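You operate a simulated robot arm through the tools that you are given. There is no shell and no other tool. Be economical: measure what you need, move in short steps, check, and stop when the job is done.

Carry out the task below with a simulated two-armed robot. There is one attempt and no reset: what you move stays moved.

TASK
Seal the strap tight: yellow seal in the nest, crank into the green, close the seal, lever back.
Fine: hold the boards steady for the crank and the lever. Set down upright: what you pick out.

It is judged by the outcome, as a careful person would: the job done as asked, and still so three seconds after it is handed in. It fails if anything else is knocked over, pushed out of place, dropped, spilled or broken. Lids that push on must go on centred and level and be pressed home; caps that screw on are set level and turned clockwise until they are tight.

THE ROBOT
Two 7-joint arms with two-finger parallel grippers on one trunk, on a base that drives. Base frame: it is fixed to the floor where the robot stands at the start and does not move with it; the origin is under the middle of the robot, x ahead of it, y to its left, z up. Units: mm, degrees, N and s.
The left shoulder is at the start at [70, 163, 1170], the right one opposite. With the tool pointing down near the work surface each hand reaches from about 400 to 880 mm from the robot's upright axis, wherever it stands, measured 20 degrees to its own side. Places, roughly: crank of the strapping tool [500, 0, 900]; nest of the strapping tool [500, 100, 900]; sealing lever [500, 0, 900]. Payload 3.43 kg a hand.
The tool frame of a hand sits at the grasp point between the pads (the TCP): z along the fingers, y along the line on which they close. The tips reach 34 mm beyond it. Largest opening 128 mm; finger width 24, thickness 12; the body of the gripper, 48 by 130 mm, starts 96 mm behind the TCP.
Orientation is told as [roll, pitch, yaw] about the base's x, y, z axes, in that order, counted from this pose: with the fingers straight down and closing along the base's y, the tool's x points along the base's -x, its y along +y and its z along -z.

THE INTERFACE
- The arms move only by the tool play_rows. It takes "left_plan", "right_plan" or both (then of equal length, played together; a hand with none holds still); each is a list of rows, each an object of numbers (a shift or turn left out is 0, a gripper value left out holds the last): "x", "y", "z": the shift along the base's x, y, z in mm; "ax", "ay", "az": the turn, a rotation vector about the base's x, y, z in degrees; "hand": the opening in per cent of the stroke, from 0 (shut) to 100 (fully open). In form: [{"x": .., "y": .., "z": .., "ax": .., "ay": .., "az": .., "hand": ..}, ...]. A call has 1 to 20 rows; each row shifts and turns the commanded pose from where the row before left it. Each row takes 0.2 s and may step no farther than 50 mm and 8.6 degrees from the row before; otherwise, or with a gripper value out of range, the whole call is refused. Where a pose cannot be reached the arm comes as near as it can. A force on the tool above 50 N (or 10 N above the force at the start of the call, whichever is more), or a blocked arm, ends the call early, and 0.2 s more pass. The fingers move at their own pace (about 153 mm/s each) and stop on an object; they squeeze with about 36 N. The grip force told is the motor's: it shows also when the fingers shut on nothing. Time passes only in rows, and 0.2 s behind the last, so rows that do not move let the fingers close. It gives the time, the measured TCP pose, the force on the tool (base axes), the opening and the grip force at its end, in the units of the frame above (readings bear some noise), with the torque about the TCP (base axes, N m) and any sound that the robot's microphone picked up, and new pictures: "views" is both (left out), scene, wrist or none (wrist: the cameras of the hands that moved).
- Cameras (640 x 400 px; columns grow to the right, rows downward): "scene" is now at [138.7, 1.3, 1398.7]; the picture's right is [0.02, -1.00, 0.00], its down [-0.58, -0.01, -0.81] and it looks along [0.81, 0.01, -0.58] (base axes); focal length 258 px, centre (320, 200). "left" rides on the left gripper at [76, 11, -160] in its tool frame; the picture's right is [-0.15, 0.99, 0.00], its down [-0.88, -0.13, -0.46] and it looks along [-0.45, -0.07, 0.89] (tool axes); focal length 234 px, centre (320, 200). "right" rides on the right gripper at [76, -11, -160] in its tool frame; the picture's right is [0.15, 0.99, 0.00], its down [-0.88, 0.13, -0.46] and it looks along [-0.45, 0.07, 0.89] (tool axes); focal length 234 px, centre (320, 200). There is no depth. A picture from a camera that has moved, and an enlarged one, comes with that camera's place and axes in the base frame and with its lens.
- move_column(by): slides the trunk up (or, below 0, down) by that many mm; the arms and the scene camera ride with it, the base frame stays. It gives what a move gives, with no picture.
- base_move(legs): drives the robot by 1 to 6 legs, each [ahead, left, turn to the left] in mm, mm and degrees, along the robot's own axes; the way and the turn of a leg run together, so that a leg with both is an arc; at most 1500 mm and 180 degrees a leg. The arms and the cameras ride along, it lands a little off, and it stops where it bumps. It gives what a move gives, and a new picture of the scene camera.
- pan_tilt(pan, tilt): turns the head with the scene camera to pan (to the left, within 86 degrees either way) and tilt (down, from -29 to 69), counted from straight ahead of the robot. It gives what a move gives, and a new picture of the scene camera.
- enlarge(camera, box): a new picture of the part [left, top, right, bottom] of that camera's present view, enlarged. No time passes.
- job_done(): hands the job in; it is judged then, once.

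Work in short steps. Places have to be worked out from the pictures, the camera data and where the tool is seen: move nearer, look again, correct. Check each grasp and each placing, and mend what went wrong. You have 120 turns and 260 pictures in all, those below and enlarged ones among them. Open the grippers and draw the arms clear of the work before you hand the job in, unless the task says otherwise; then end with one line.

The tools are called as name(argument=value, ...) on one line, values as JSON. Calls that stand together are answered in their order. play_rows: Moves the arms, as the interface text tells. Its arguments: {"type":"object","properties":{"left_plan":{"type":"array","items":{"type":"object","properties":{"x":{"type":"number"},"y":{"type":"number"},"z":{"type":"number"},"ax":{"type":"number"},"ay":{"type":"number"},"az":{"type":"number"},"hand":{"type":"number"}}}},"right_plan":{"type":"array","items":{"type":"object","properties":{"x":{"type":"number"},"y":{"type":"number"},"z":{"type":"number"},"ax":{"type":"number"},"ay":{"type":"number"},"az":{"type":"number"},"hand":{"type":"number"}}}},"views":{"type":"string","enum":["both","scene","wrist","none"]}},"required":[]} The other tools are called the same way: move_column (by) slides the trunk up or down; base_move (legs) drives the base; pan_tilt (pan, tilt) turns the head that bears the scene camera; enlarge (camera, box) takes an enlarged picture of a part of a camera's view; job_done () hands the job in.

At the start:

```text
clock: 0.0
left_position: [590.5, 216.6, 1249.1]
left_ee_rot: [-0.1, 0.0, 0.0]
left_wrist_force: [0.6, 0.2, 1.0]
left_torque: [0.0, 0.01, -0.01]
left_finger_gap: 128.0
left_grasp_force: 0.1
right_position: [459.9, -247.8, 1214.5]
right_ee_rot: [0.0, 0.0, 0.1]
right_wrist_force: [-0.2, 0.1, -0.6]
right_torque: [-0.01, 0.01, -0.02]
right_finger_gap: 128.0
right_grasp_force: 0.0
trunk travel left (down, up): [-650.0, 290.0]
robot x, y, heading: [2.2, 0.1, 0.0]
head pan, tilt: [0.9, 35.6]
```

scene: 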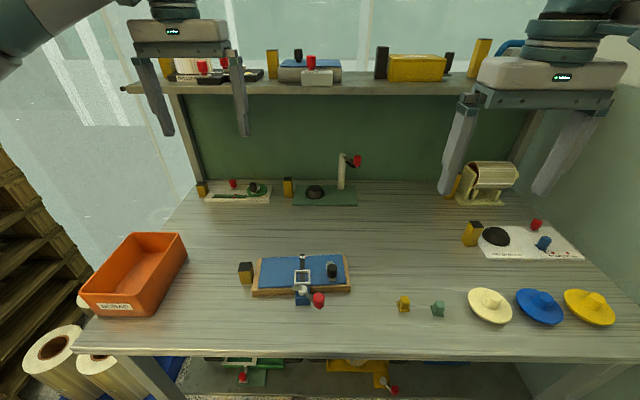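
right: 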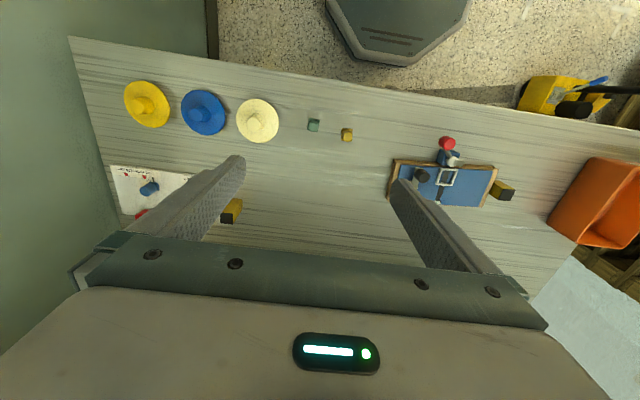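
left: 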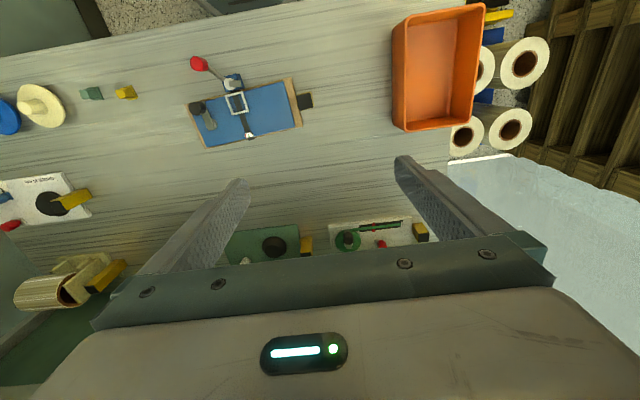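

I see a blue board near the front with a frame (nest?), a crank and a red-knob lever; yellow and green seals lie to its right. I enlarge to identify them.

enlarge(camera="scene", box=[220, 235, 380, 335])

enlarge(camera="left", box=[70, 40, 330, 200])

enlarge(camera="scene", box=[370, 270, 530, 370])

enlarge(camera="scene", box=[180, 140, 380, 265])

```text
4.00 times, centred on (300, 285) of scene
camera zoom: at [138.7, 1.3, 1398.7], right [0.02, -1.0, 0.0], down [-0.58, -0.01, -0.81], along [0.81, 0.01, -0.58], focal length 1030 px, centre (400, -140)
```

zoom: 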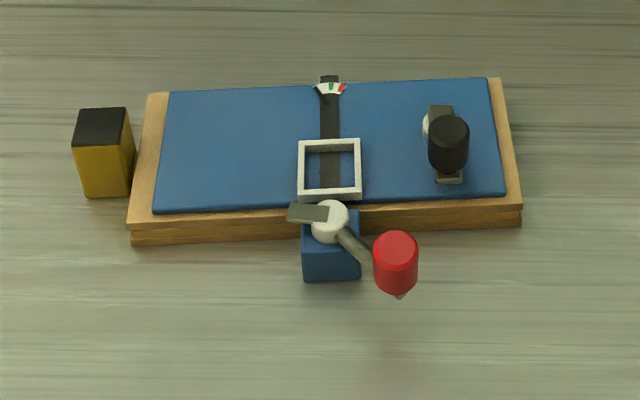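

```text
2.46 times, centred on (200, 120) of left
camera zoom: at [514.4, 226.7, 1408.9], right [0.15, 0.99, 0.0], down [0.88, -0.13, 0.46], along [0.45, -0.07, -0.89], focal length 576 px, centre (615, 397)
```

zoom: 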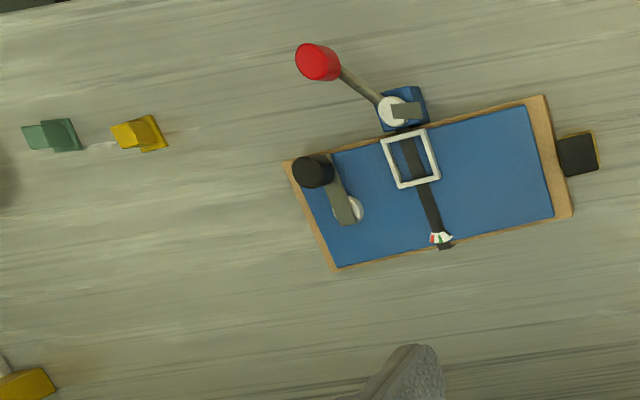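

```text
4.00 times, centred on (450, 320) of scene
camera zoom: at [138.7, 1.3, 1398.7], right [0.02, -1.0, 0.0], down [-0.58, -0.01, -0.81], along [0.81, 0.01, -0.58], focal length 1030 px, centre (-200, -280)
```

zoom: 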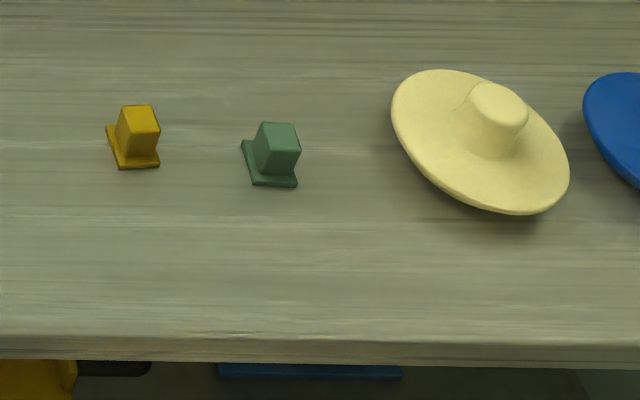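

```text
3.20 times, centred on (280, 202) of scene
camera zoom: at [138.7, 1.3, 1398.7], right [0.02, -1.0, 0.0], down [-0.58, -0.01, -0.81], along [0.81, 0.01, -0.58], focal length 824 px, centre (448, 192)
```

zoom: 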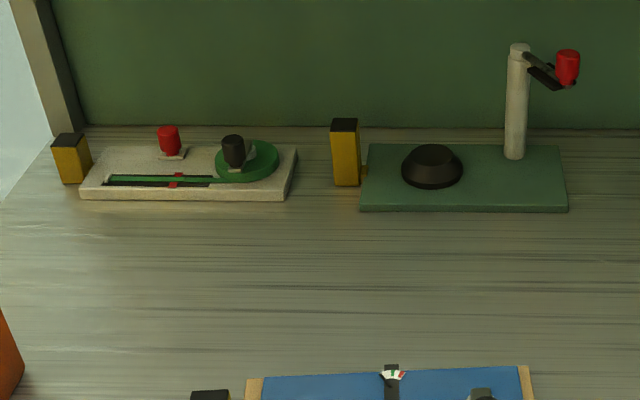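

The blue board is the strapping tool: nest frame over the strap, gauge at the far end, black-knob crank, red-knob lever in front, and a yellow/black grip block at the left. I estimate the yellow seal at (486,-188); I bring the right hand above it for a closer look.

play_rows(right_plan=[{"x": 5, "y": 12, "z": -42}, {"x": 5, "y": 12, "z": -42}, {"x": 5, "y": 12, "z": -42}, {"x": 5, "y": 12, "z": -42}, {"x": 5, "y": 12, "z": -42}, {}], views="wrist")

```text
clock: 1.4
left_position: [591.2, 215.8, 1250.3]
left_ee_rot: [-0.2, -0.1, 0.0]
left_wrist_force: [0.4, 1.1, 0.1]
left_torque: [0.0, -0.01, 0.0]
left_finger_gap: 128.2
left_grasp_force: 0.1
right_position: [484.7, -185.2, 1001.7]
right_ee_rot: [0.0, 0.0, -0.1]
right_wrist_force: [-1.3, 0.0, 0.0]
right_torque: [-0.01, -0.01, 0.03]
right_finger_gap: 127.8
right_grasp_force: 0.0
trunk travel left (down, up): [-650.0, 290.0]
robot x, y, heading: [-3.8, -0.6, -0.0]
head pan, tilt: [0.9, 35.6]
camera right: at [409.5, -196.2, 1163.4], right [-0.15, 0.99, 0.0], down [0.88, 0.13, 0.46], along [0.45, 0.07, -0.89], focal length 234 px, centre (320, 200)
```

right: 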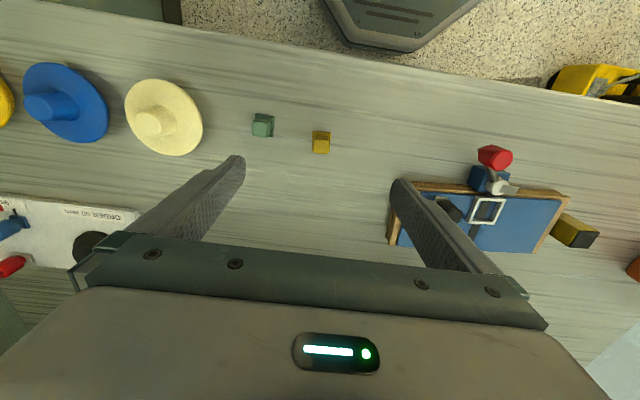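

The seal is at about (480,-183). I enlarge it and the strapping tool from this angle.

enlarge(camera="right", box=[281, 117, 361, 167])

enlarge(camera="right", box=[410, 130, 602, 250])

```text
8.00 times, centred on (321, 142) of right
camera zoom: at [409.5, -196.2, 1163.4], right [-0.15, 0.99, 0.0], down [0.88, 0.13, 0.46], along [0.45, 0.07, -0.89], focal length 1873 px, centre (312, 664)
```

zoom: 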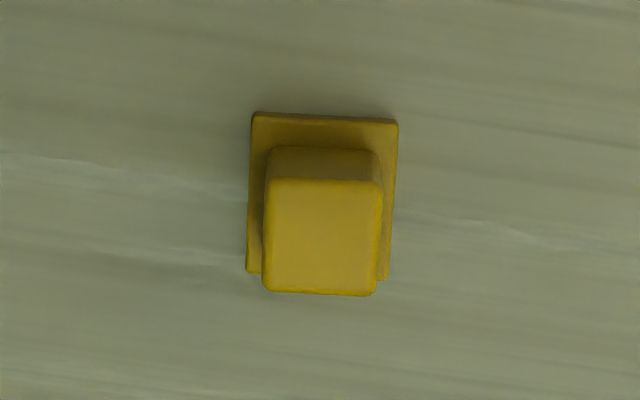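

```text
3.33 times, centred on (506, 190) of right
camera zoom: at [409.5, -196.2, 1163.4], right [-0.15, 0.99, 0.0], down [0.88, 0.13, 0.46], along [0.45, 0.07, -0.89], focal length 781 px, centre (-300, 233)
```

zoom: 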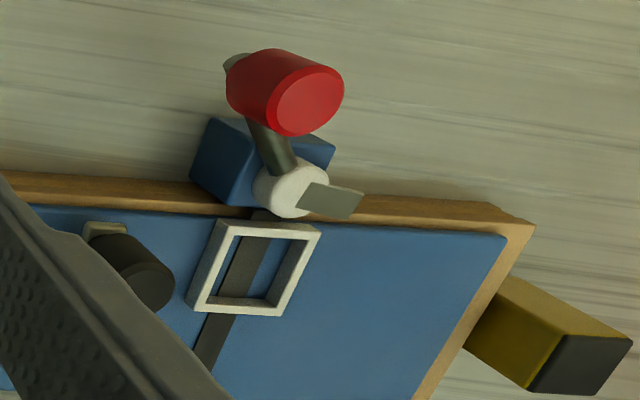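

Seal base ≈ 26 (x) × 24 (y) mm, centre (480,-183), yaw about +5°. I look closer from the scene camera for the seal's and nest's heights.

enlarge(camera="scene", box=[387, 290, 419, 310])

enlarge(camera="scene", box=[272, 250, 352, 300])

enlarge(camera="left", box=[176, 60, 304, 140])

```text
16.00 times, centred on (403, 300) of scene
camera zoom: at [138.4, 1.4, 1398.8], right [0.02, -1.0, 0.0], down [-0.58, -0.01, -0.81], along [0.81, 0.01, -0.58], focal length 4121 px, centre (-1008, -1400)
```

zoom: 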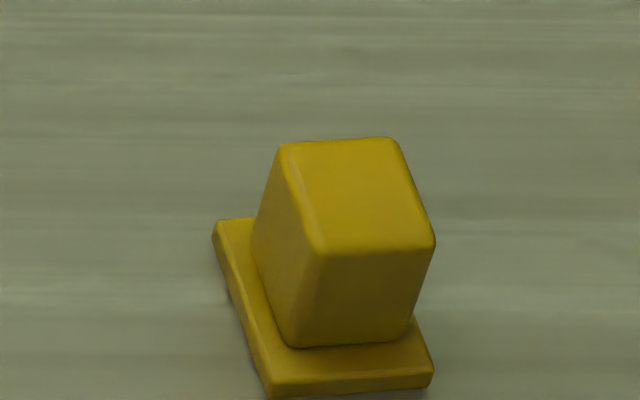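

```text
8.00 times, centred on (312, 275) of scene
camera zoom: at [138.4, 1.4, 1398.8], right [0.02, -1.0, 0.0], down [-0.58, -0.01, -0.81], along [0.81, 0.01, -0.58], focal length 2061 px, centre (384, -400)
```

zoom: 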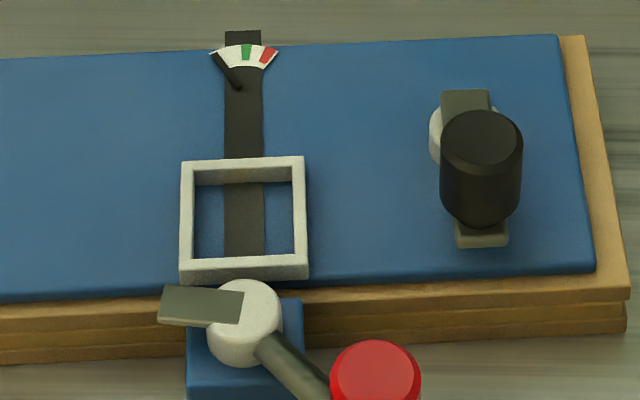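

```text
5.00 times, centred on (240, 100) of left
camera zoom: at [514.0, 226.8, 1409.1], right [0.15, 0.99, 0.0], down [0.88, -0.13, 0.46], along [0.45, -0.07, -0.89], focal length 1171 px, centre (720, 700)
```

zoom: 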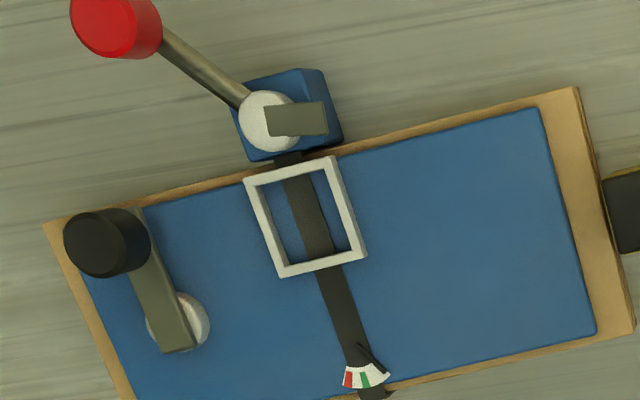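

The seal is about 28 mm tall with a 24 mm block; the nest frame is about 9 mm high, so I'll grip only the top half of the block. The fingers are narrowed first so they clear the green seal, then I come lower.

play_rows(right_plan=[{"hand": 40, "x": -2, "y": 1, "az": 2.5}, {"hand": 40, "x": -2, "y": 1, "az": 2.5, "z": -20}, {"z": -30}, {"z": -20}, {}], views="wrist")

```text
clock: 2.6
left_position: [590.9, 214.8, 1250.2]
left_ee_rot: [0.1, 0.0, 0.0]
left_wrist_force: [-0.8, 0.5, 0.0]
left_torque: [0.0, 0.0, 0.0]
left_finger_gap: 128.0
left_grasp_force: 0.1
right_position: [479.1, -184.4, 933.6]
right_ee_rot: [0.1, 0.0, 5.0]
right_wrist_force: [-0.6, 0.4, 0.9]
right_torque: [0.0, -0.01, -0.02]
right_finger_gap: 51.1
right_grasp_force: 0.0
trunk travel left (down, up): [-650.0, 290.0]
robot x, y, heading: [0.7, -0.6, 0.1]
head pan, tilt: [0.9, 35.6]
camera right: at [405.1, -203.3, 1093.4], right [-0.23, 0.97, 0.0], down [0.87, 0.21, 0.46], along [0.44, 0.11, -0.89], focal length 234 px, centre (320, 200)
```

right: 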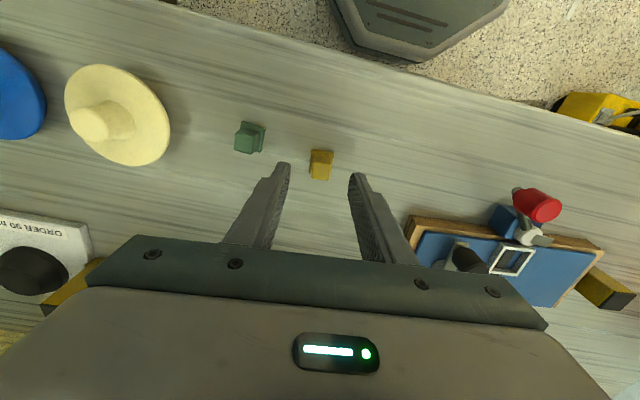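

The seal sits between the tips at about (482,-183). I descend to a TCP height of about 898 so the tips straddle the block's upper part.

play_rows(right_plan=[{"x": 2, "y": 1, "z": -12}, {"z": -12}, {"z": -11}, {}], views="wrist")

enlarge(camera="right", box=[260, 130, 388, 210])

enlarge(camera="scene", box=[360, 250, 456, 310])

```text
clock: 3.6
left_position: [590.6, 214.9, 1249.5]
left_ee_rot: [0.0, 0.0, 0.1]
left_wrist_force: [0.2, 0.6, 0.2]
left_torque: [0.01, -0.01, -0.03]
left_finger_gap: 128.0
left_grasp_force: 0.1
right_position: [482.9, -183.4, 899.6]
right_ee_rot: [-0.1, 0.0, 5.0]
right_wrist_force: [-1.1, -0.8, -0.7]
right_torque: [0.01, -0.04, -0.01]
right_finger_gap: 51.4
right_grasp_force: 0.0
trunk travel left (down, up): [-650.0, 290.0]
robot x, y, heading: [0.5, -0.1, 0.2]
head pan, tilt: [0.9, 35.6]
camera right: at [408.1, -201.5, 1060.1], right [-0.23, 0.97, 0.0], down [0.87, 0.21, 0.46], along [0.44, 0.11, -0.89], focal length 234 px, centre (320, 200)
```

right: 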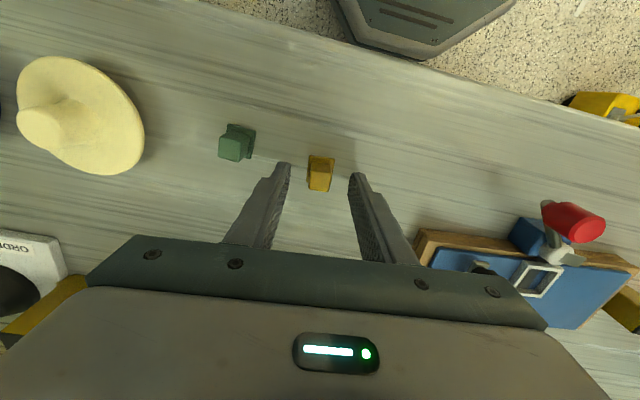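

```text
5.00 times, centred on (324, 170) of right
camera zoom: at [408.1, -201.5, 1060.1], right [-0.23, 0.97, 0.0], down [0.87, 0.21, 0.46], along [0.44, 0.11, -0.89], focal length 1171 px, centre (300, 350)
```

zoom: 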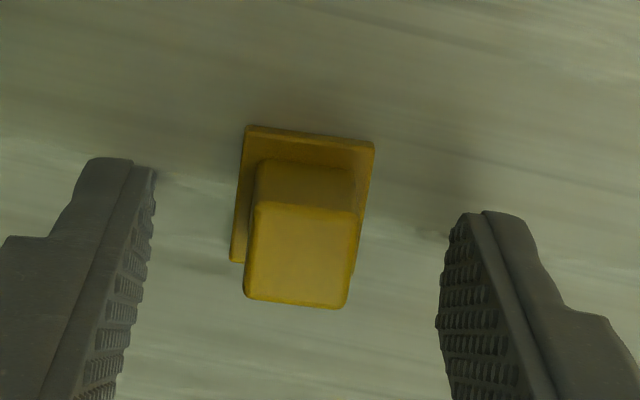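

```text
6.67 times, centred on (408, 280) of scene
camera zoom: at [138.7, 1.4, 1398.7], right [0.02, -1.0, 0.0], down [-0.58, -0.01, -0.81], along [0.81, 0.01, -0.58], focal length 1717 px, centre (-267, -333)
```

zoom: 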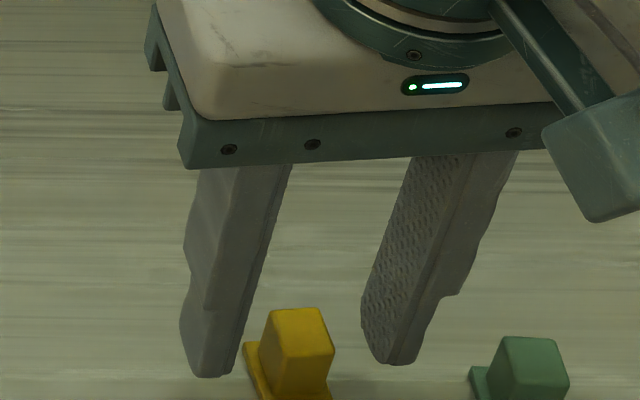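

Yaw and centring look right. I shift 2 mm back, then close on the block.

play_rows(right_plan=[{"x": -2, "z": -2}, {"hand": 0}, {}, {}], views="wrist")

```text
clock: 4.6
left_position: [590.3, 215.4, 1248.7]
left_ee_rot: [0.0, 0.0, 0.1]
left_wrist_force: [0.2, 0.3, 0.3]
left_torque: [0.01, 0.01, -0.02]
left_finger_gap: 128.0
left_grasp_force: 0.0
right_position: [479.9, -184.2, 896.2]
right_ee_rot: [0.0, 0.0, 5.0]
right_wrist_force: [0.0, -0.6, 1.1]
right_torque: [0.01, -0.03, 0.0]
right_finger_gap: 16.4
right_grasp_force: 35.8
trunk travel left (down, up): [-650.0, 290.0]
robot x, y, heading: [-0.7, 2.6, -0.1]
head pan, tilt: [0.9, 35.6]
camera right: at [406.6, -201.7, 1057.3], right [-0.23, 0.97, 0.0], down [0.87, 0.21, 0.46], along [0.44, 0.11, -0.89], focal length 234 px, centre (320, 200)
```

right: 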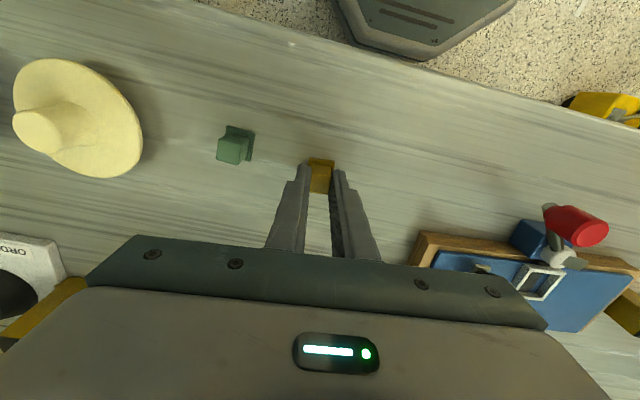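

Gripped (16.4 mm). I lift, draw the left arm further left for room, and carry the seal over to the nest at height.

play_rows(right_plan=[{"z": 20}, {"z": 45}, {"z": 48}, {"x": 11, "y": 46}, {"x": 11, "y": 46}, {"x": 11, "y": 46}, {"x": 11, "y": 46}, {"x": 6, "y": 46}, {}], left_plan=[{"y": 30}, {"y": 30}, {"y": 30}, {}, {}, {}, {}, {}, {}], views="both")

enlarge(camera="right", box=[240, 110, 400, 210])

```text
clock: 6.6
left_position: [591.4, 304.0, 1251.1]
left_ee_rot: [0.1, 0.0, 0.1]
left_wrist_force: [0.1, -0.3, -0.4]
left_torque: [-0.03, 0.03, 0.01]
left_finger_gap: 128.2
left_grasp_force: 0.0
right_position: [532.1, 45.7, 1011.1]
right_ee_rot: [0.0, 0.1, 5.0]
right_wrist_force: [-0.3, 0.1, 1.2]
right_torque: [-0.03, 0.0, -0.01]
right_finger_gap: 0.0
right_grasp_force: 33.3
trunk travel left (down, up): [-650.0, 290.0]
robot x, y, heading: [-1.4, 1.5, -0.1]
head pan, tilt: [0.9, 35.6]
camera scene: at [138.8, 0.0, 1398.7], right [0.02, -1.0, 0.0], down [-0.58, -0.01, -0.81], along [0.81, 0.01, -0.58], focal length 258 px, centre (320, 200)
camera right: at [458.2, 27.3, 1171.4], right [-0.23, 0.97, 0.0], down [0.87, 0.21, 0.46], along [0.44, 0.11, -0.89], focal length 234 px, centre (320, 200)
camera left: at [514.3, 314.1, 1410.7], right [0.15, 0.99, 0.0], down [0.88, -0.13, 0.46], along [0.45, -0.07, -0.89], focal length 234 px, centre (320, 200)
```

scene: 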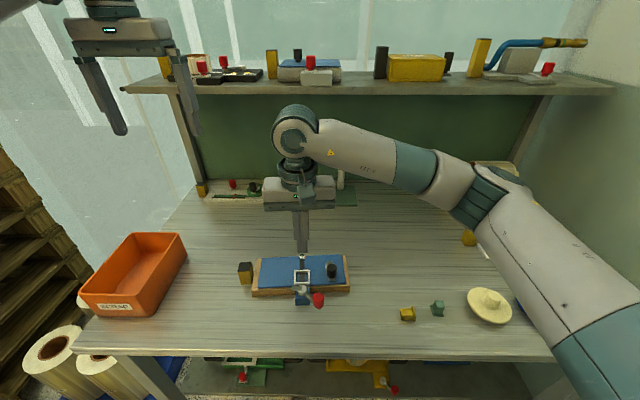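
right: 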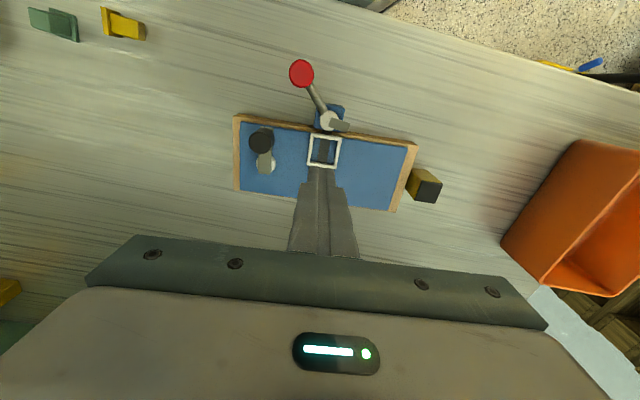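
left: 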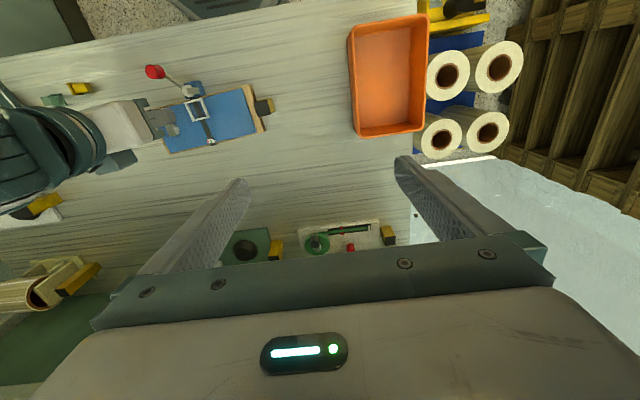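

```text
4.00 times, centred on (320, 160) of right
camera zoom: at [458.2, 27.3, 1171.4], right [-0.23, 0.97, 0.0], down [0.87, 0.21, 0.46], along [0.44, 0.11, -0.89], focal length 937 px, centre (320, 360)
```

zoom: 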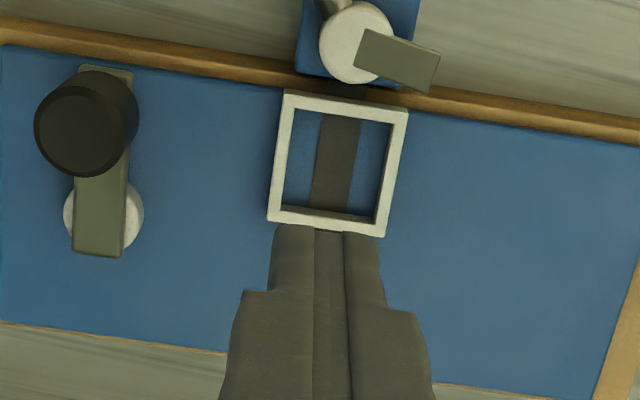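

The seal slipped out: the fingers are shut on nothing and it's still on the bench near its place. The nest is measured at about (534,51), yaw ≈ 5°. I check how the seal lies.

enlarge(camera="scene", box=[380, 290, 460, 340])

enlarge(camera="right", box=[20, 0, 180, 50])

```text
8.00 times, centred on (420, 315) of scene
camera zoom: at [138.8, 0.0, 1398.7], right [0.02, -1.0, 0.0], down [-0.58, -0.01, -0.81], along [0.81, 0.01, -0.58], focal length 2061 px, centre (-480, -720)
```

zoom: 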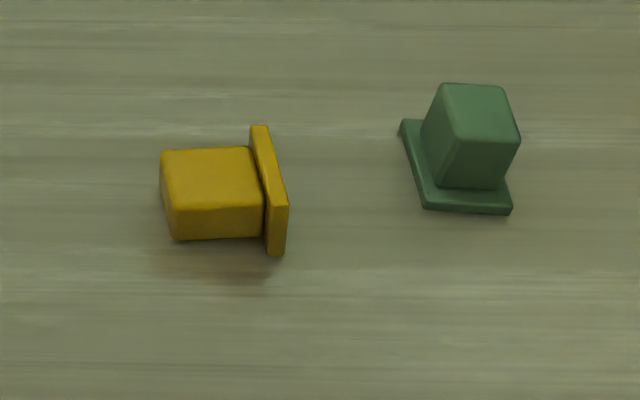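

```text
4.00 times, centred on (100, 25) of right
camera zoom: at [458.2, 27.3, 1171.4], right [-0.23, 0.97, 0.0], down [0.87, 0.21, 0.46], along [0.44, 0.11, -0.89], focal length 937 px, centre (1200, 900)
```

zoom: 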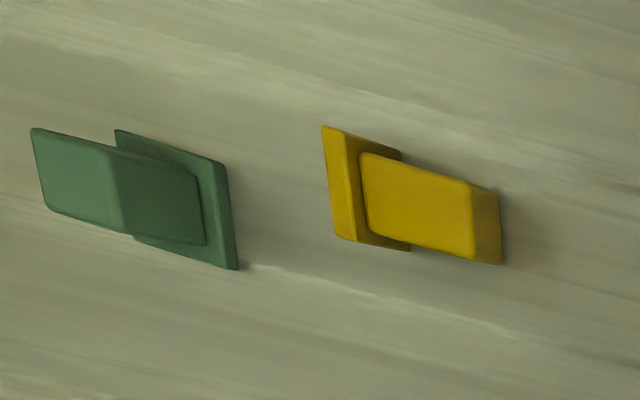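

The seal tipped onto its side (flange toward -y) because the grip was too shallow. I'll grip it across x with the hand leaning, roll it upright, set it down and regrasp deeper. First I take the hand over it, turned to yaw -90.

play_rows(right_plan=[{"z": 20}, {"x": -6, "y": -20, "az": -8}, {"x": -6, "y": -20, "az": -8, "hand": 35}, {"x": -6, "y": -20, "az": -8}, {"x": -6, "y": -20, "az": -8}, {"x": -6, "y": -20, "az": -8}, {"x": -6, "y": -20, "az": -8}, {"x": -6, "y": -20, "az": -8}, {"x": -6, "y": -20, "az": -8}, {"x": -6, "y": -20, "az": -8}, {"x": -6, "y": -20, "az": -8}, {"x": -6, "y": -20, "az": -8}, {"x": -6, "y": -10, "az": -7}, {}], views="wrist")

```text
clock: 9.6
left_position: [590.9, 304.8, 1250.4]
left_ee_rot: [0.0, 0.0, 0.2]
left_wrist_force: [-0.9, 0.3, 0.6]
left_torque: [0.01, -0.01, 0.0]
left_finger_gap: 127.9
left_grasp_force: 0.1
right_position: [457.5, -181.7, 1029.6]
right_ee_rot: [-0.1, 0.1, -90.2]
right_wrist_force: [0.7, -0.4, 0.6]
right_torque: [-0.04, 0.02, 0.0]
right_finger_gap: 44.9
right_grasp_force: 0.1
trunk travel left (down, up): [-650.0, 290.0]
robot x, y, heading: [-3.7, 0.8, 0.1]
head pan, tilt: [0.9, 35.6]
camera right: at [448.4, -107.0, 1190.9], right [0.99, 0.15, 0.0], down [0.13, -0.88, 0.46], along [0.07, -0.45, -0.89], focal length 234 px, centre (320, 200)
```

right: 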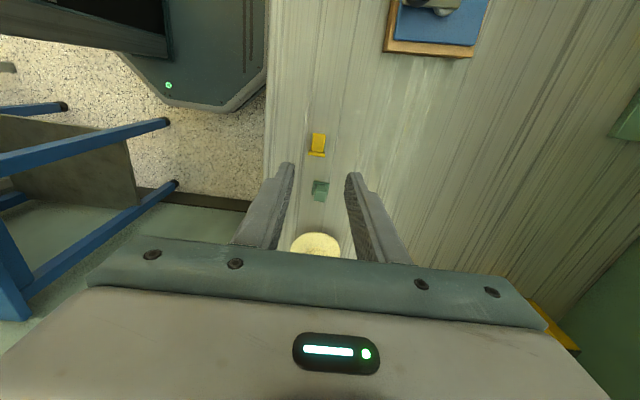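

The hand reached the pose. I enlarge to measure the fallen seal.

enlarge(camera="right", box=[278, 120, 358, 170])

```text
8.00 times, centred on (318, 145) of right
camera zoom: at [448.4, -107.0, 1190.9], right [0.99, 0.15, 0.0], down [0.13, -0.88, 0.46], along [0.07, -0.45, -0.89], focal length 1873 px, centre (336, 640)
```

zoom: 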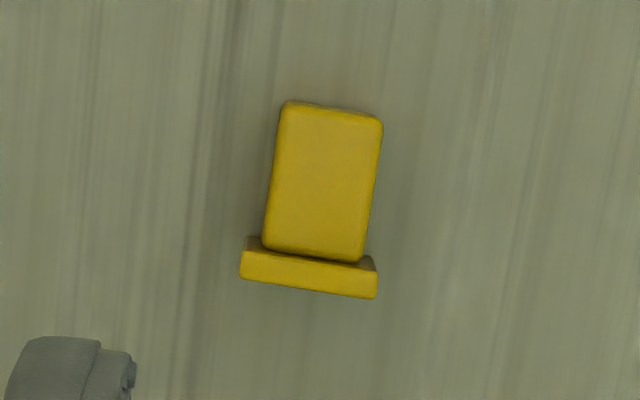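

The fallen seal's block is centred near (457.5,-183) with its axis along y. I lean the hand -15° and descend so the tips straddle the block.

play_rows(right_plan=[{"ax": -7.5, "y": 4, "z": -30}, {"ax": -7.5, "y": 3, "z": -30}, {"z": -30}, {"z": -21}, {}], views="wrist")

enlarge(camera="right", box=[260, 110, 388, 190])

```text
clock: 10.8
left_position: [590.3, 304.1, 1250.9]
left_ee_rot: [0.0, 0.0, 0.1]
left_wrist_force: [-0.2, 0.6, -0.3]
left_torque: [-0.01, -0.01, -0.02]
left_finger_gap: 128.1
left_grasp_force: 0.0
right_position: [458.6, -178.5, 920.1]
right_ee_rot: [0.0, -15.0, -89.9]
right_wrist_force: [0.3, 1.5, -0.5]
right_torque: [0.03, 0.02, 0.02]
right_finger_gap: 44.6
right_grasp_force: 0.1
trunk travel left (down, up): [-650.0, 290.0]
robot x, y, heading: [-4.4, -2.7, -0.0]
head pan, tilt: [0.9, 35.6]
camera right: at [447.0, -62.9, 1055.7], right [0.99, 0.14, -0.04], down [0.13, -0.73, 0.67], along [0.07, -0.67, -0.74], focal length 234 px, centre (320, 200)
```

right: 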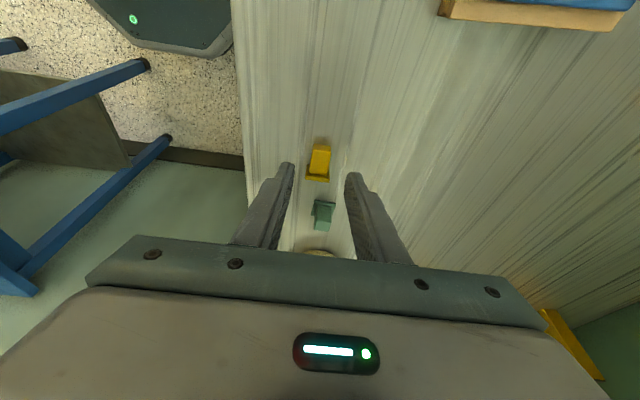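

```text
5.00 times, centred on (324, 150) of right
camera zoom: at [447.0, -62.9, 1055.7], right [0.99, 0.14, -0.04], down [0.13, -0.73, 0.67], along [0.07, -0.67, -0.74], focal length 1171 px, centre (300, 450)
```

zoom: 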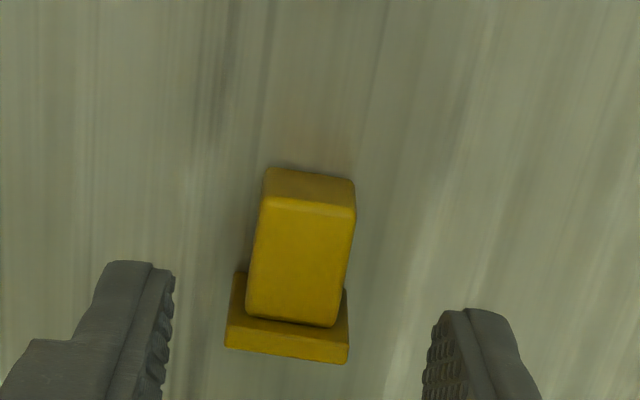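

Alignment is good; I go down to a TCP height of 888 and close.

play_rows(right_plan=[{"y": 2, "z": -12}, {"y": 1, "z": -12}, {"z": -8}, {}, {"hand": 0}, {}, {}], views="wrist")

enlarge(camera="right", box=[260, 110, 388, 190])

```text
clock: 12.4
left_position: [590.2, 305.0, 1250.3]
left_ee_rot: [-0.1, 0.0, 0.0]
left_wrist_force: [0.5, -0.3, -0.6]
left_torque: [-0.04, -0.02, 0.03]
left_finger_gap: 128.1
left_grasp_force: 0.0
right_position: [459.6, -172.2, 887.2]
right_ee_rot: [0.0, -15.0, -90.0]
right_wrist_force: [0.3, 1.3, 0.4]
right_torque: [-0.01, -0.05, 0.04]
right_finger_gap: 16.6
right_grasp_force: 35.8
trunk travel left (down, up): [-650.0, 290.0]
robot x, y, heading: [-4.9, -0.5, -0.1]
head pan, tilt: [0.9, 35.6]
camera right: at [448.4, -56.9, 1023.5], right [0.99, 0.14, -0.04], down [0.13, -0.73, 0.67], along [0.07, -0.67, -0.74], focal length 234 px, centre (320, 200)
```

right: 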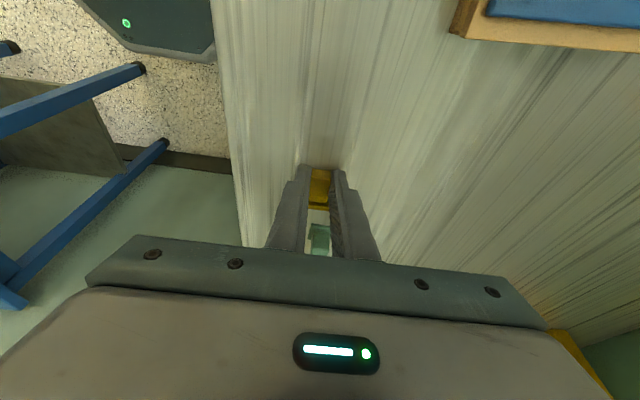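

```text
5.00 times, centred on (324, 150) of right
camera zoom: at [448.4, -56.9, 1023.5], right [0.99, 0.14, -0.04], down [0.13, -0.73, 0.67], along [0.07, -0.67, -0.74], focal length 1171 px, centre (300, 450)
```

zoom: 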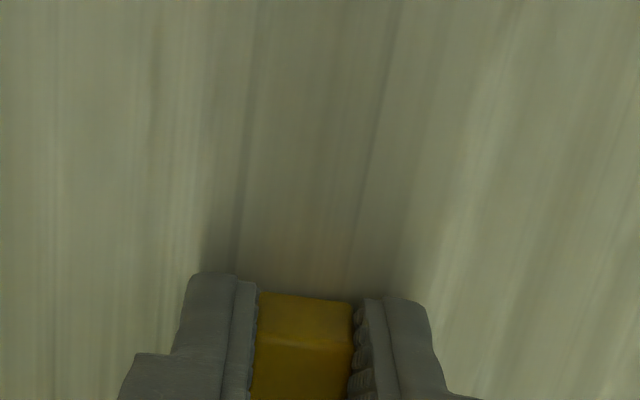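

Gripped with full overlap. I lift gently and check it stays.

play_rows(right_plan=[{"z": 4}, {"z": 8}, {"z": 10}, {"z": 12}, {"z": 12}, {"z": 12}, {"z": 8}, {"z": 4}, {}], views="scene")

enlarge(camera="scene", box=[340, 230, 468, 310])

```text
clock: 14.4
left_position: [590.9, 305.1, 1251.9]
left_ee_rot: [0.0, 0.0, 0.0]
left_wrist_force: [0.1, -0.8, 0.7]
left_torque: [-0.02, 0.03, -0.01]
left_finger_gap: 128.1
left_grasp_force: 0.0
right_position: [457.8, -173.8, 957.5]
right_ee_rot: [-0.1, -15.0, -90.0]
right_wrist_force: [0.2, 0.5, -0.6]
right_torque: [0.01, -0.01, 0.01]
right_finger_gap: 16.4
right_grasp_force: 35.8
trunk travel left (down, up): [-650.0, 290.0]
robot x, y, heading: [-0.5, -4.0, 0.0]
head pan, tilt: [0.9, 35.6]
camera scene: at [138.8, 1.3, 1398.7], right [0.02, -1.0, 0.0], down [-0.58, -0.01, -0.81], along [0.81, 0.01, -0.58], focal length 258 px, centre (320, 200)
```

scene: 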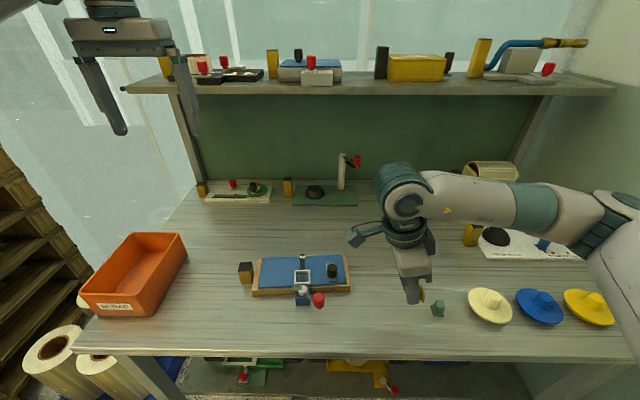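

```text
5.00 times, centred on (404, 270) of scene
camera zoom: at [138.8, 1.3, 1398.7], right [0.02, -1.0, 0.0], down [-0.58, -0.01, -0.81], along [0.81, 0.01, -0.58], focal length 1288 px, centre (-100, -150)
```

zoom: 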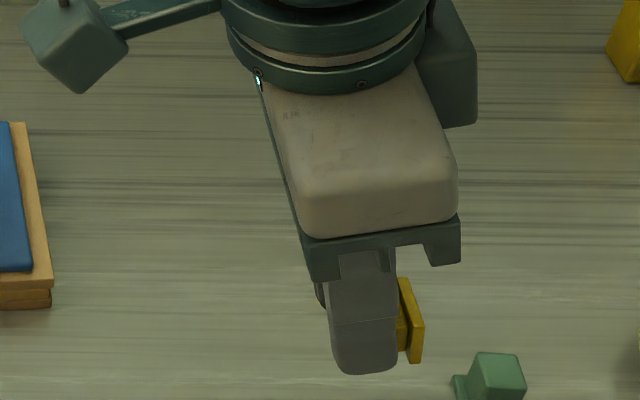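

Held securely. Rolling here would sweep the hand into the green seal and hats, so I move to the free bench area near (640,-110) while rolling the seal upright.

play_rows(right_plan=[{"x": 14, "y": 3, "ax": 4, "z": 8}, {"x": 16, "y": 3, "ax": 8, "z": 8}, {"x": 16, "y": 3, "ax": 8, "z": 8}, {"x": 16, "y": 3, "ax": 8}, {"x": 16, "y": 3, "ax": 8}, {"x": 16, "y": 3, "ax": 8}, {"x": 16, "y": 3, "ax": 8}, {"x": 16, "y": 3, "ax": 8}, {"x": 16, "y": 3, "ax": 8}, {"x": 16, "y": 3, "ax": 8}, {"x": 16, "y": 3, "ax": 8}, {"x": 8, "y": 3, "ax": 6}, {}], views="both")

enlarge(camera="scene", box=[310, 150, 470, 250])

```text
clock: 17.2
left_position: [590.0, 304.1, 1250.7]
left_ee_rot: [0.0, -0.1, 0.0]
left_wrist_force: [0.3, 0.0, -0.3]
left_torque: [0.01, 0.02, 0.01]
left_finger_gap: 128.0
left_grasp_force: 0.1
right_position: [638.1, -137.8, 982.2]
right_ee_rot: [0.0, 75.2, -90.1]
right_wrist_force: [-0.5, 0.3, -0.3]
right_torque: [0.01, -0.05, 0.01]
right_finger_gap: 16.2
right_grasp_force: 36.0
trunk travel left (down, up): [-650.0, 290.0]
robot x, y, heading: [0.2, -2.0, 0.0]
head pan, tilt: [0.9, 35.6]
camera scene: at [138.5, 1.3, 1398.8], right [0.02, -1.0, 0.0], down [-0.58, -0.01, -0.81], along [0.81, 0.01, -0.58], focal length 258 px, centre (320, 200)
camera right: at [628.9, -272.3, 1097.3], right [0.99, 0.04, 0.14], down [0.13, -0.67, -0.73], along [0.07, 0.74, -0.66], focal length 234 px, centre (320, 200)
```

scene: 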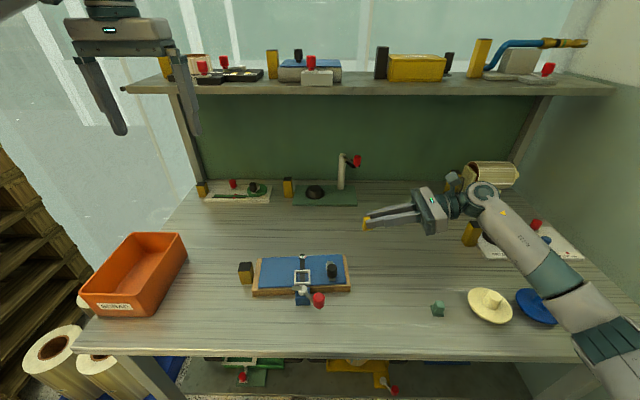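
right: 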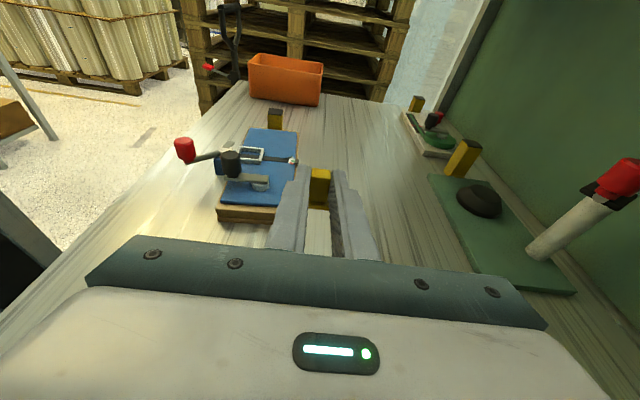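

```text
4.00 times, centred on (390, 200) of scene
camera zoom: at [138.5, 1.3, 1398.8], right [0.02, -1.0, 0.0], down [-0.58, -0.01, -0.81], along [0.81, 0.01, -0.58], focal length 1030 px, centre (40, 200)
```

zoom: 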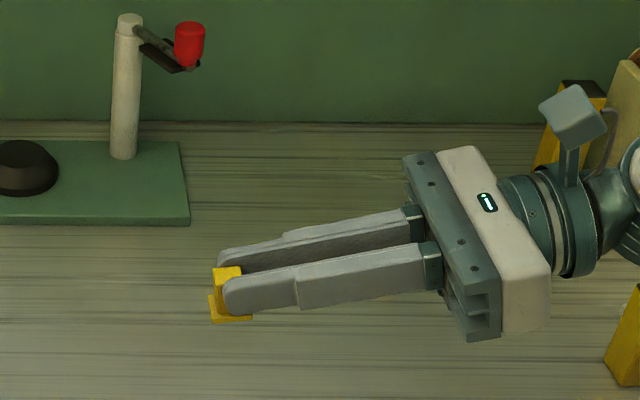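

The seal is upright in the hand, about 10° off vertical. I shift to (653,-40) behind the board, away from hats and blocks, lower partway and check arm clearance.

play_rows(right_plan=[{"y": 18, "x": 4}, {"y": 18, "x": 4}, {"y": 18, "x": 4}, {"y": 18, "x": 3}, {"z": -15}, {"z": -20}, {"z": -20}, {"z": -10}, {}], views="both")

enlarge(camera="scene", box=[300, 160, 400, 222])

```text
clock: 19.2
left_position: [583.9, 305.9, 1253.2]
left_ee_rot: [-0.1, -0.3, 0.1]
left_wrist_force: [0.0, -0.2, 0.6]
left_torque: [0.03, -0.02, 0.0]
left_finger_gap: 127.9
left_grasp_force: 0.2
right_position: [653.3, -66.9, 927.5]
right_ee_rot: [3.3, 74.8, -87.1]
right_wrist_force: [-0.7, -0.3, -0.2]
right_torque: [0.03, -0.03, -0.01]
right_finger_gap: 16.4
right_grasp_force: 35.9
trunk travel left (down, up): [-650.0, 290.0]
robot x, y, heading: [-0.8, 1.4, -0.2]
head pan, tilt: [0.9, 35.6]
camera scene: at [131.1, 3.7, 1400.2], right [0.02, -1.0, 0.0], down [-0.58, -0.01, -0.82], along [0.82, 0.01, -0.58], focal length 258 px, centre (320, 200)
camera right: at [640.2, -200.5, 1042.6], right [0.99, 0.03, 0.16], down [0.14, -0.67, -0.73], along [0.08, 0.74, -0.67], focal length 234 px, centre (320, 200)
```

scene: 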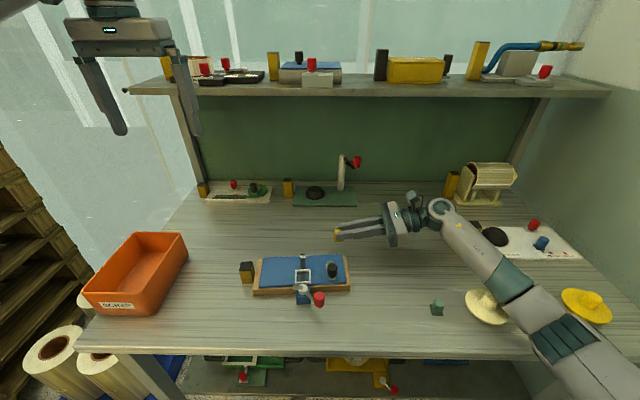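
right: 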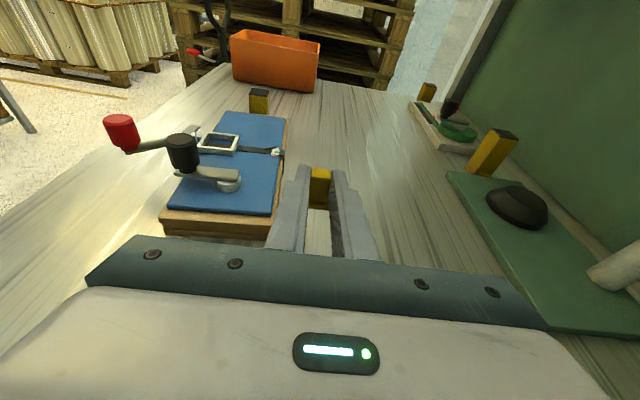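

```text
6.40 times, centred on (350, 191) of scene
camera zoom: at [131.1, 3.7, 1400.2], right [0.02, -1.0, 0.0], down [-0.58, -0.01, -0.82], along [0.82, 0.01, -0.58], focal length 1648 px, centre (128, 258)
```

zoom: 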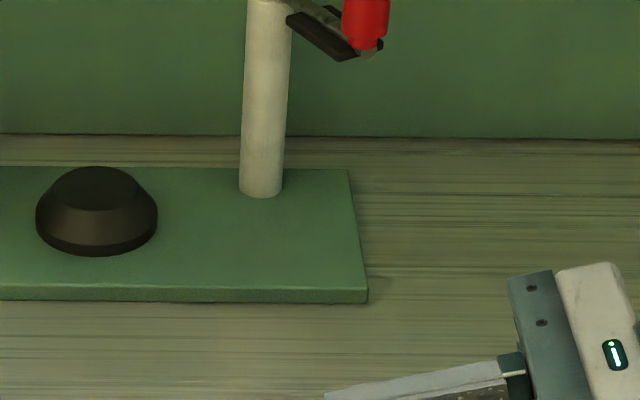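

The readings shifted slightly (camera and left hand by ~7 mm), so the right arm may be touching something. I check around the elbow before doing anything else.

enlarge(camera="scene", box=[420, 240, 640, 378])

```text
2.90 times, centred on (530, 309) of scene
camera zoom: at [131.1, 3.7, 1400.2], right [0.02, -1.0, 0.0], down [-0.58, -0.01, -0.82], along [0.82, 0.01, -0.58], focal length 747 px, centre (-289, -116)
```

zoom: 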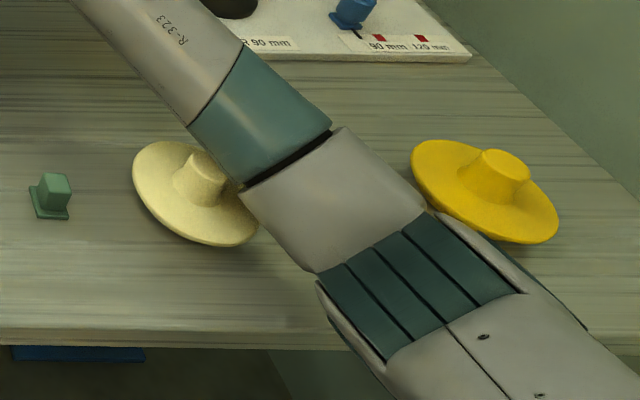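

The elbow region hangs low over the blue hat / bench edge. I raise the hand straight back up at once, then raise the trunk so that the elbow sits higher.

play_rows(right_plan=[{"z": 15}, {"z": 25}, {"z": 25}, {"z": 20}, {}], views="scene")

move_column(by=200)

pan_tilt(pan=0, tilt=48)

```text
clock: 20.4
left_position: [590.9, 303.8, 1250.8]
left_ee_rot: [0.1, 0.0, 0.1]
left_wrist_force: [0.4, -0.6, -0.2]
left_torque: [0.02, 0.0, -0.01]
left_finger_gap: 128.2
left_grasp_force: 0.0
right_position: [654.3, -64.3, 1000.3]
right_ee_rot: [-0.2, 75.1, -90.3]
right_wrist_force: [0.4, 0.0, 0.0]
right_torque: [-0.03, 0.01, -0.04]
right_finger_gap: 16.4
right_grasp_force: 35.9
trunk travel left (down, up): [-650.0, 290.0]
robot x, y, heading: [1.3, -2.1, 0.1]
head pan, tilt: [0.9, 35.6]
camera scene: at [138.6, 1.4, 1398.7], right [0.02, -1.0, 0.0], down [-0.58, -0.01, -0.81], along [0.81, 0.01, -0.58], focal length 258 px, centre (320, 200)
```

scene: 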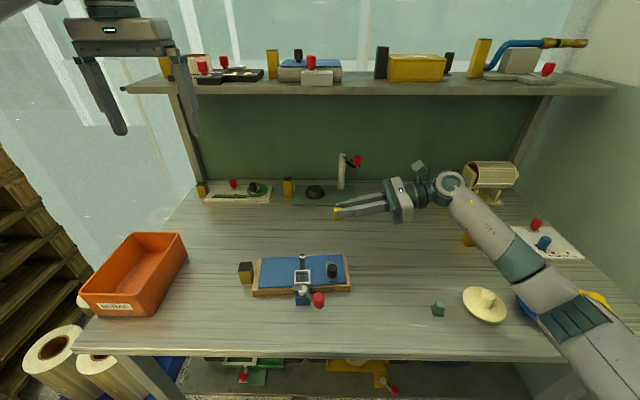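

```text
clock: 22.6
left_position: [590.5, 305.2, 1450.5]
left_ee_rot: [0.0, 0.0, 0.2]
left_wrist_force: [-0.7, -0.1, 0.0]
left_torque: [-0.02, -0.04, 0.01]
left_finger_gap: 127.9
left_grasp_force: 0.1
right_position: [655.9, -63.8, 1200.7]
right_ee_rot: [-0.1, 75.0, -90.1]
right_wrist_force: [-0.6, -0.5, -0.1]
right_torque: [0.01, 0.01, -0.01]
right_finger_gap: 16.1
right_grasp_force: 36.0
trunk travel left (down, up): [-850.0, 90.0]
robot x, y, heading: [-0.5, -0.9, 0.0]
head pan, tilt: [0.9, 35.6]
```

```text
clock: 23.3
left_position: [591.4, 304.9, 1449.1]
left_ee_rot: [0.0, 0.1, 0.1]
left_wrist_force: [0.0, 0.5, 0.7]
left_torque: [-0.01, -0.02, 0.0]
left_finger_gap: 127.8
left_grasp_force: 0.0
right_position: [654.0, -64.2, 1200.9]
right_ee_rot: [-0.2, 75.0, -90.1]
right_wrist_force: [-0.3, 0.2, -0.1]
right_torque: [0.01, 0.01, -0.01]
right_finger_gap: 16.3
right_grasp_force: 35.8
trunk travel left (down, up): [-850.0, 90.0]
robot x, y, heading: [-2.2, -3.1, -0.1]
head pan, tilt: [0.0, 48.0]
camera scene: at [130.1, -0.1, 1580.7], right [0.0, -1.0, 0.0], down [-0.74, 0.0, -0.67], along [0.67, 0.0, -0.74], focal length 258 px, centre (320, 200)
```

scene: 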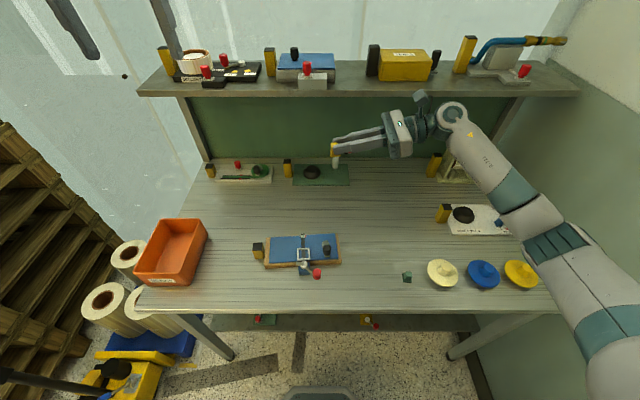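

Everything came back to rest. I check whether any hat-shaped lid was disturbed, comparing with the start.

enlarge(camera="scene", box=[396, 240, 556, 340])

```text
4.00 times, centred on (476, 290) of scene
camera zoom: at [130.1, -0.1, 1580.7], right [0.0, -1.0, 0.0], down [-0.74, 0.0, -0.67], along [0.67, 0.0, -0.74], focal length 1030 px, centre (-304, -160)
```

zoom: 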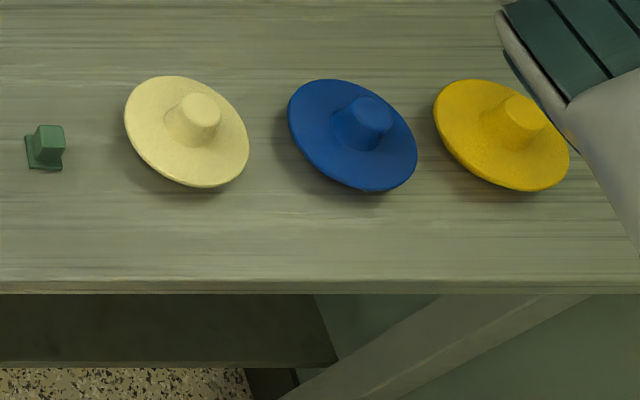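

The pale hat moved by under 1 cm; nothing tipped. With the shoulder higher, I lower the hand again in stages and watch the arm.

play_rows(right_plan=[{"z": -25}, {"z": -30}, {"z": -30}, {"z": -30}, {"z": -30}, {"z": -30}, {"z": -20}, {"z": -10}, {}], views="scene")

```text
clock: 25.3
left_position: [591.3, 303.8, 1450.8]
left_ee_rot: [0.1, 0.0, 0.0]
left_wrist_force: [0.3, -0.4, 0.4]
left_torque: [0.02, -0.01, -0.04]
left_finger_gap: 128.0
left_grasp_force: 0.1
right_position: [653.2, -64.1, 994.7]
right_ee_rot: [-0.1, 75.0, -90.1]
right_wrist_force: [0.1, 1.1, 1.1]
right_torque: [0.03, -0.02, 0.0]
right_finger_gap: 16.6
right_grasp_force: 36.3
trunk travel left (down, up): [-850.0, 90.0]
robot x, y, heading: [0.9, 0.7, 0.1]
head pan, tilt: [0.0, 48.0]
camera scene: at [129.9, -0.1, 1580.7], right [0.0, -1.0, 0.0], down [-0.74, 0.0, -0.67], along [0.67, 0.0, -0.74], focal length 258 px, centre (320, 200)
```

scene: 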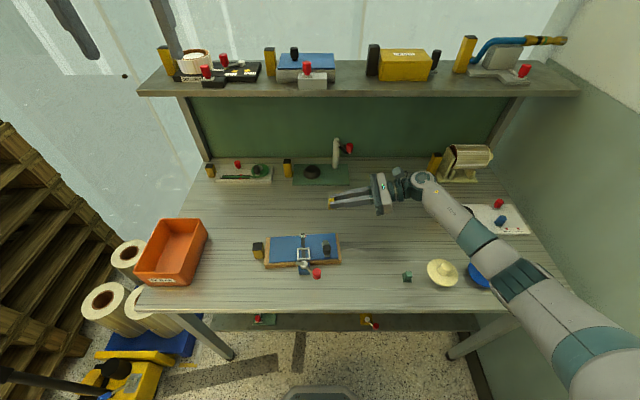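

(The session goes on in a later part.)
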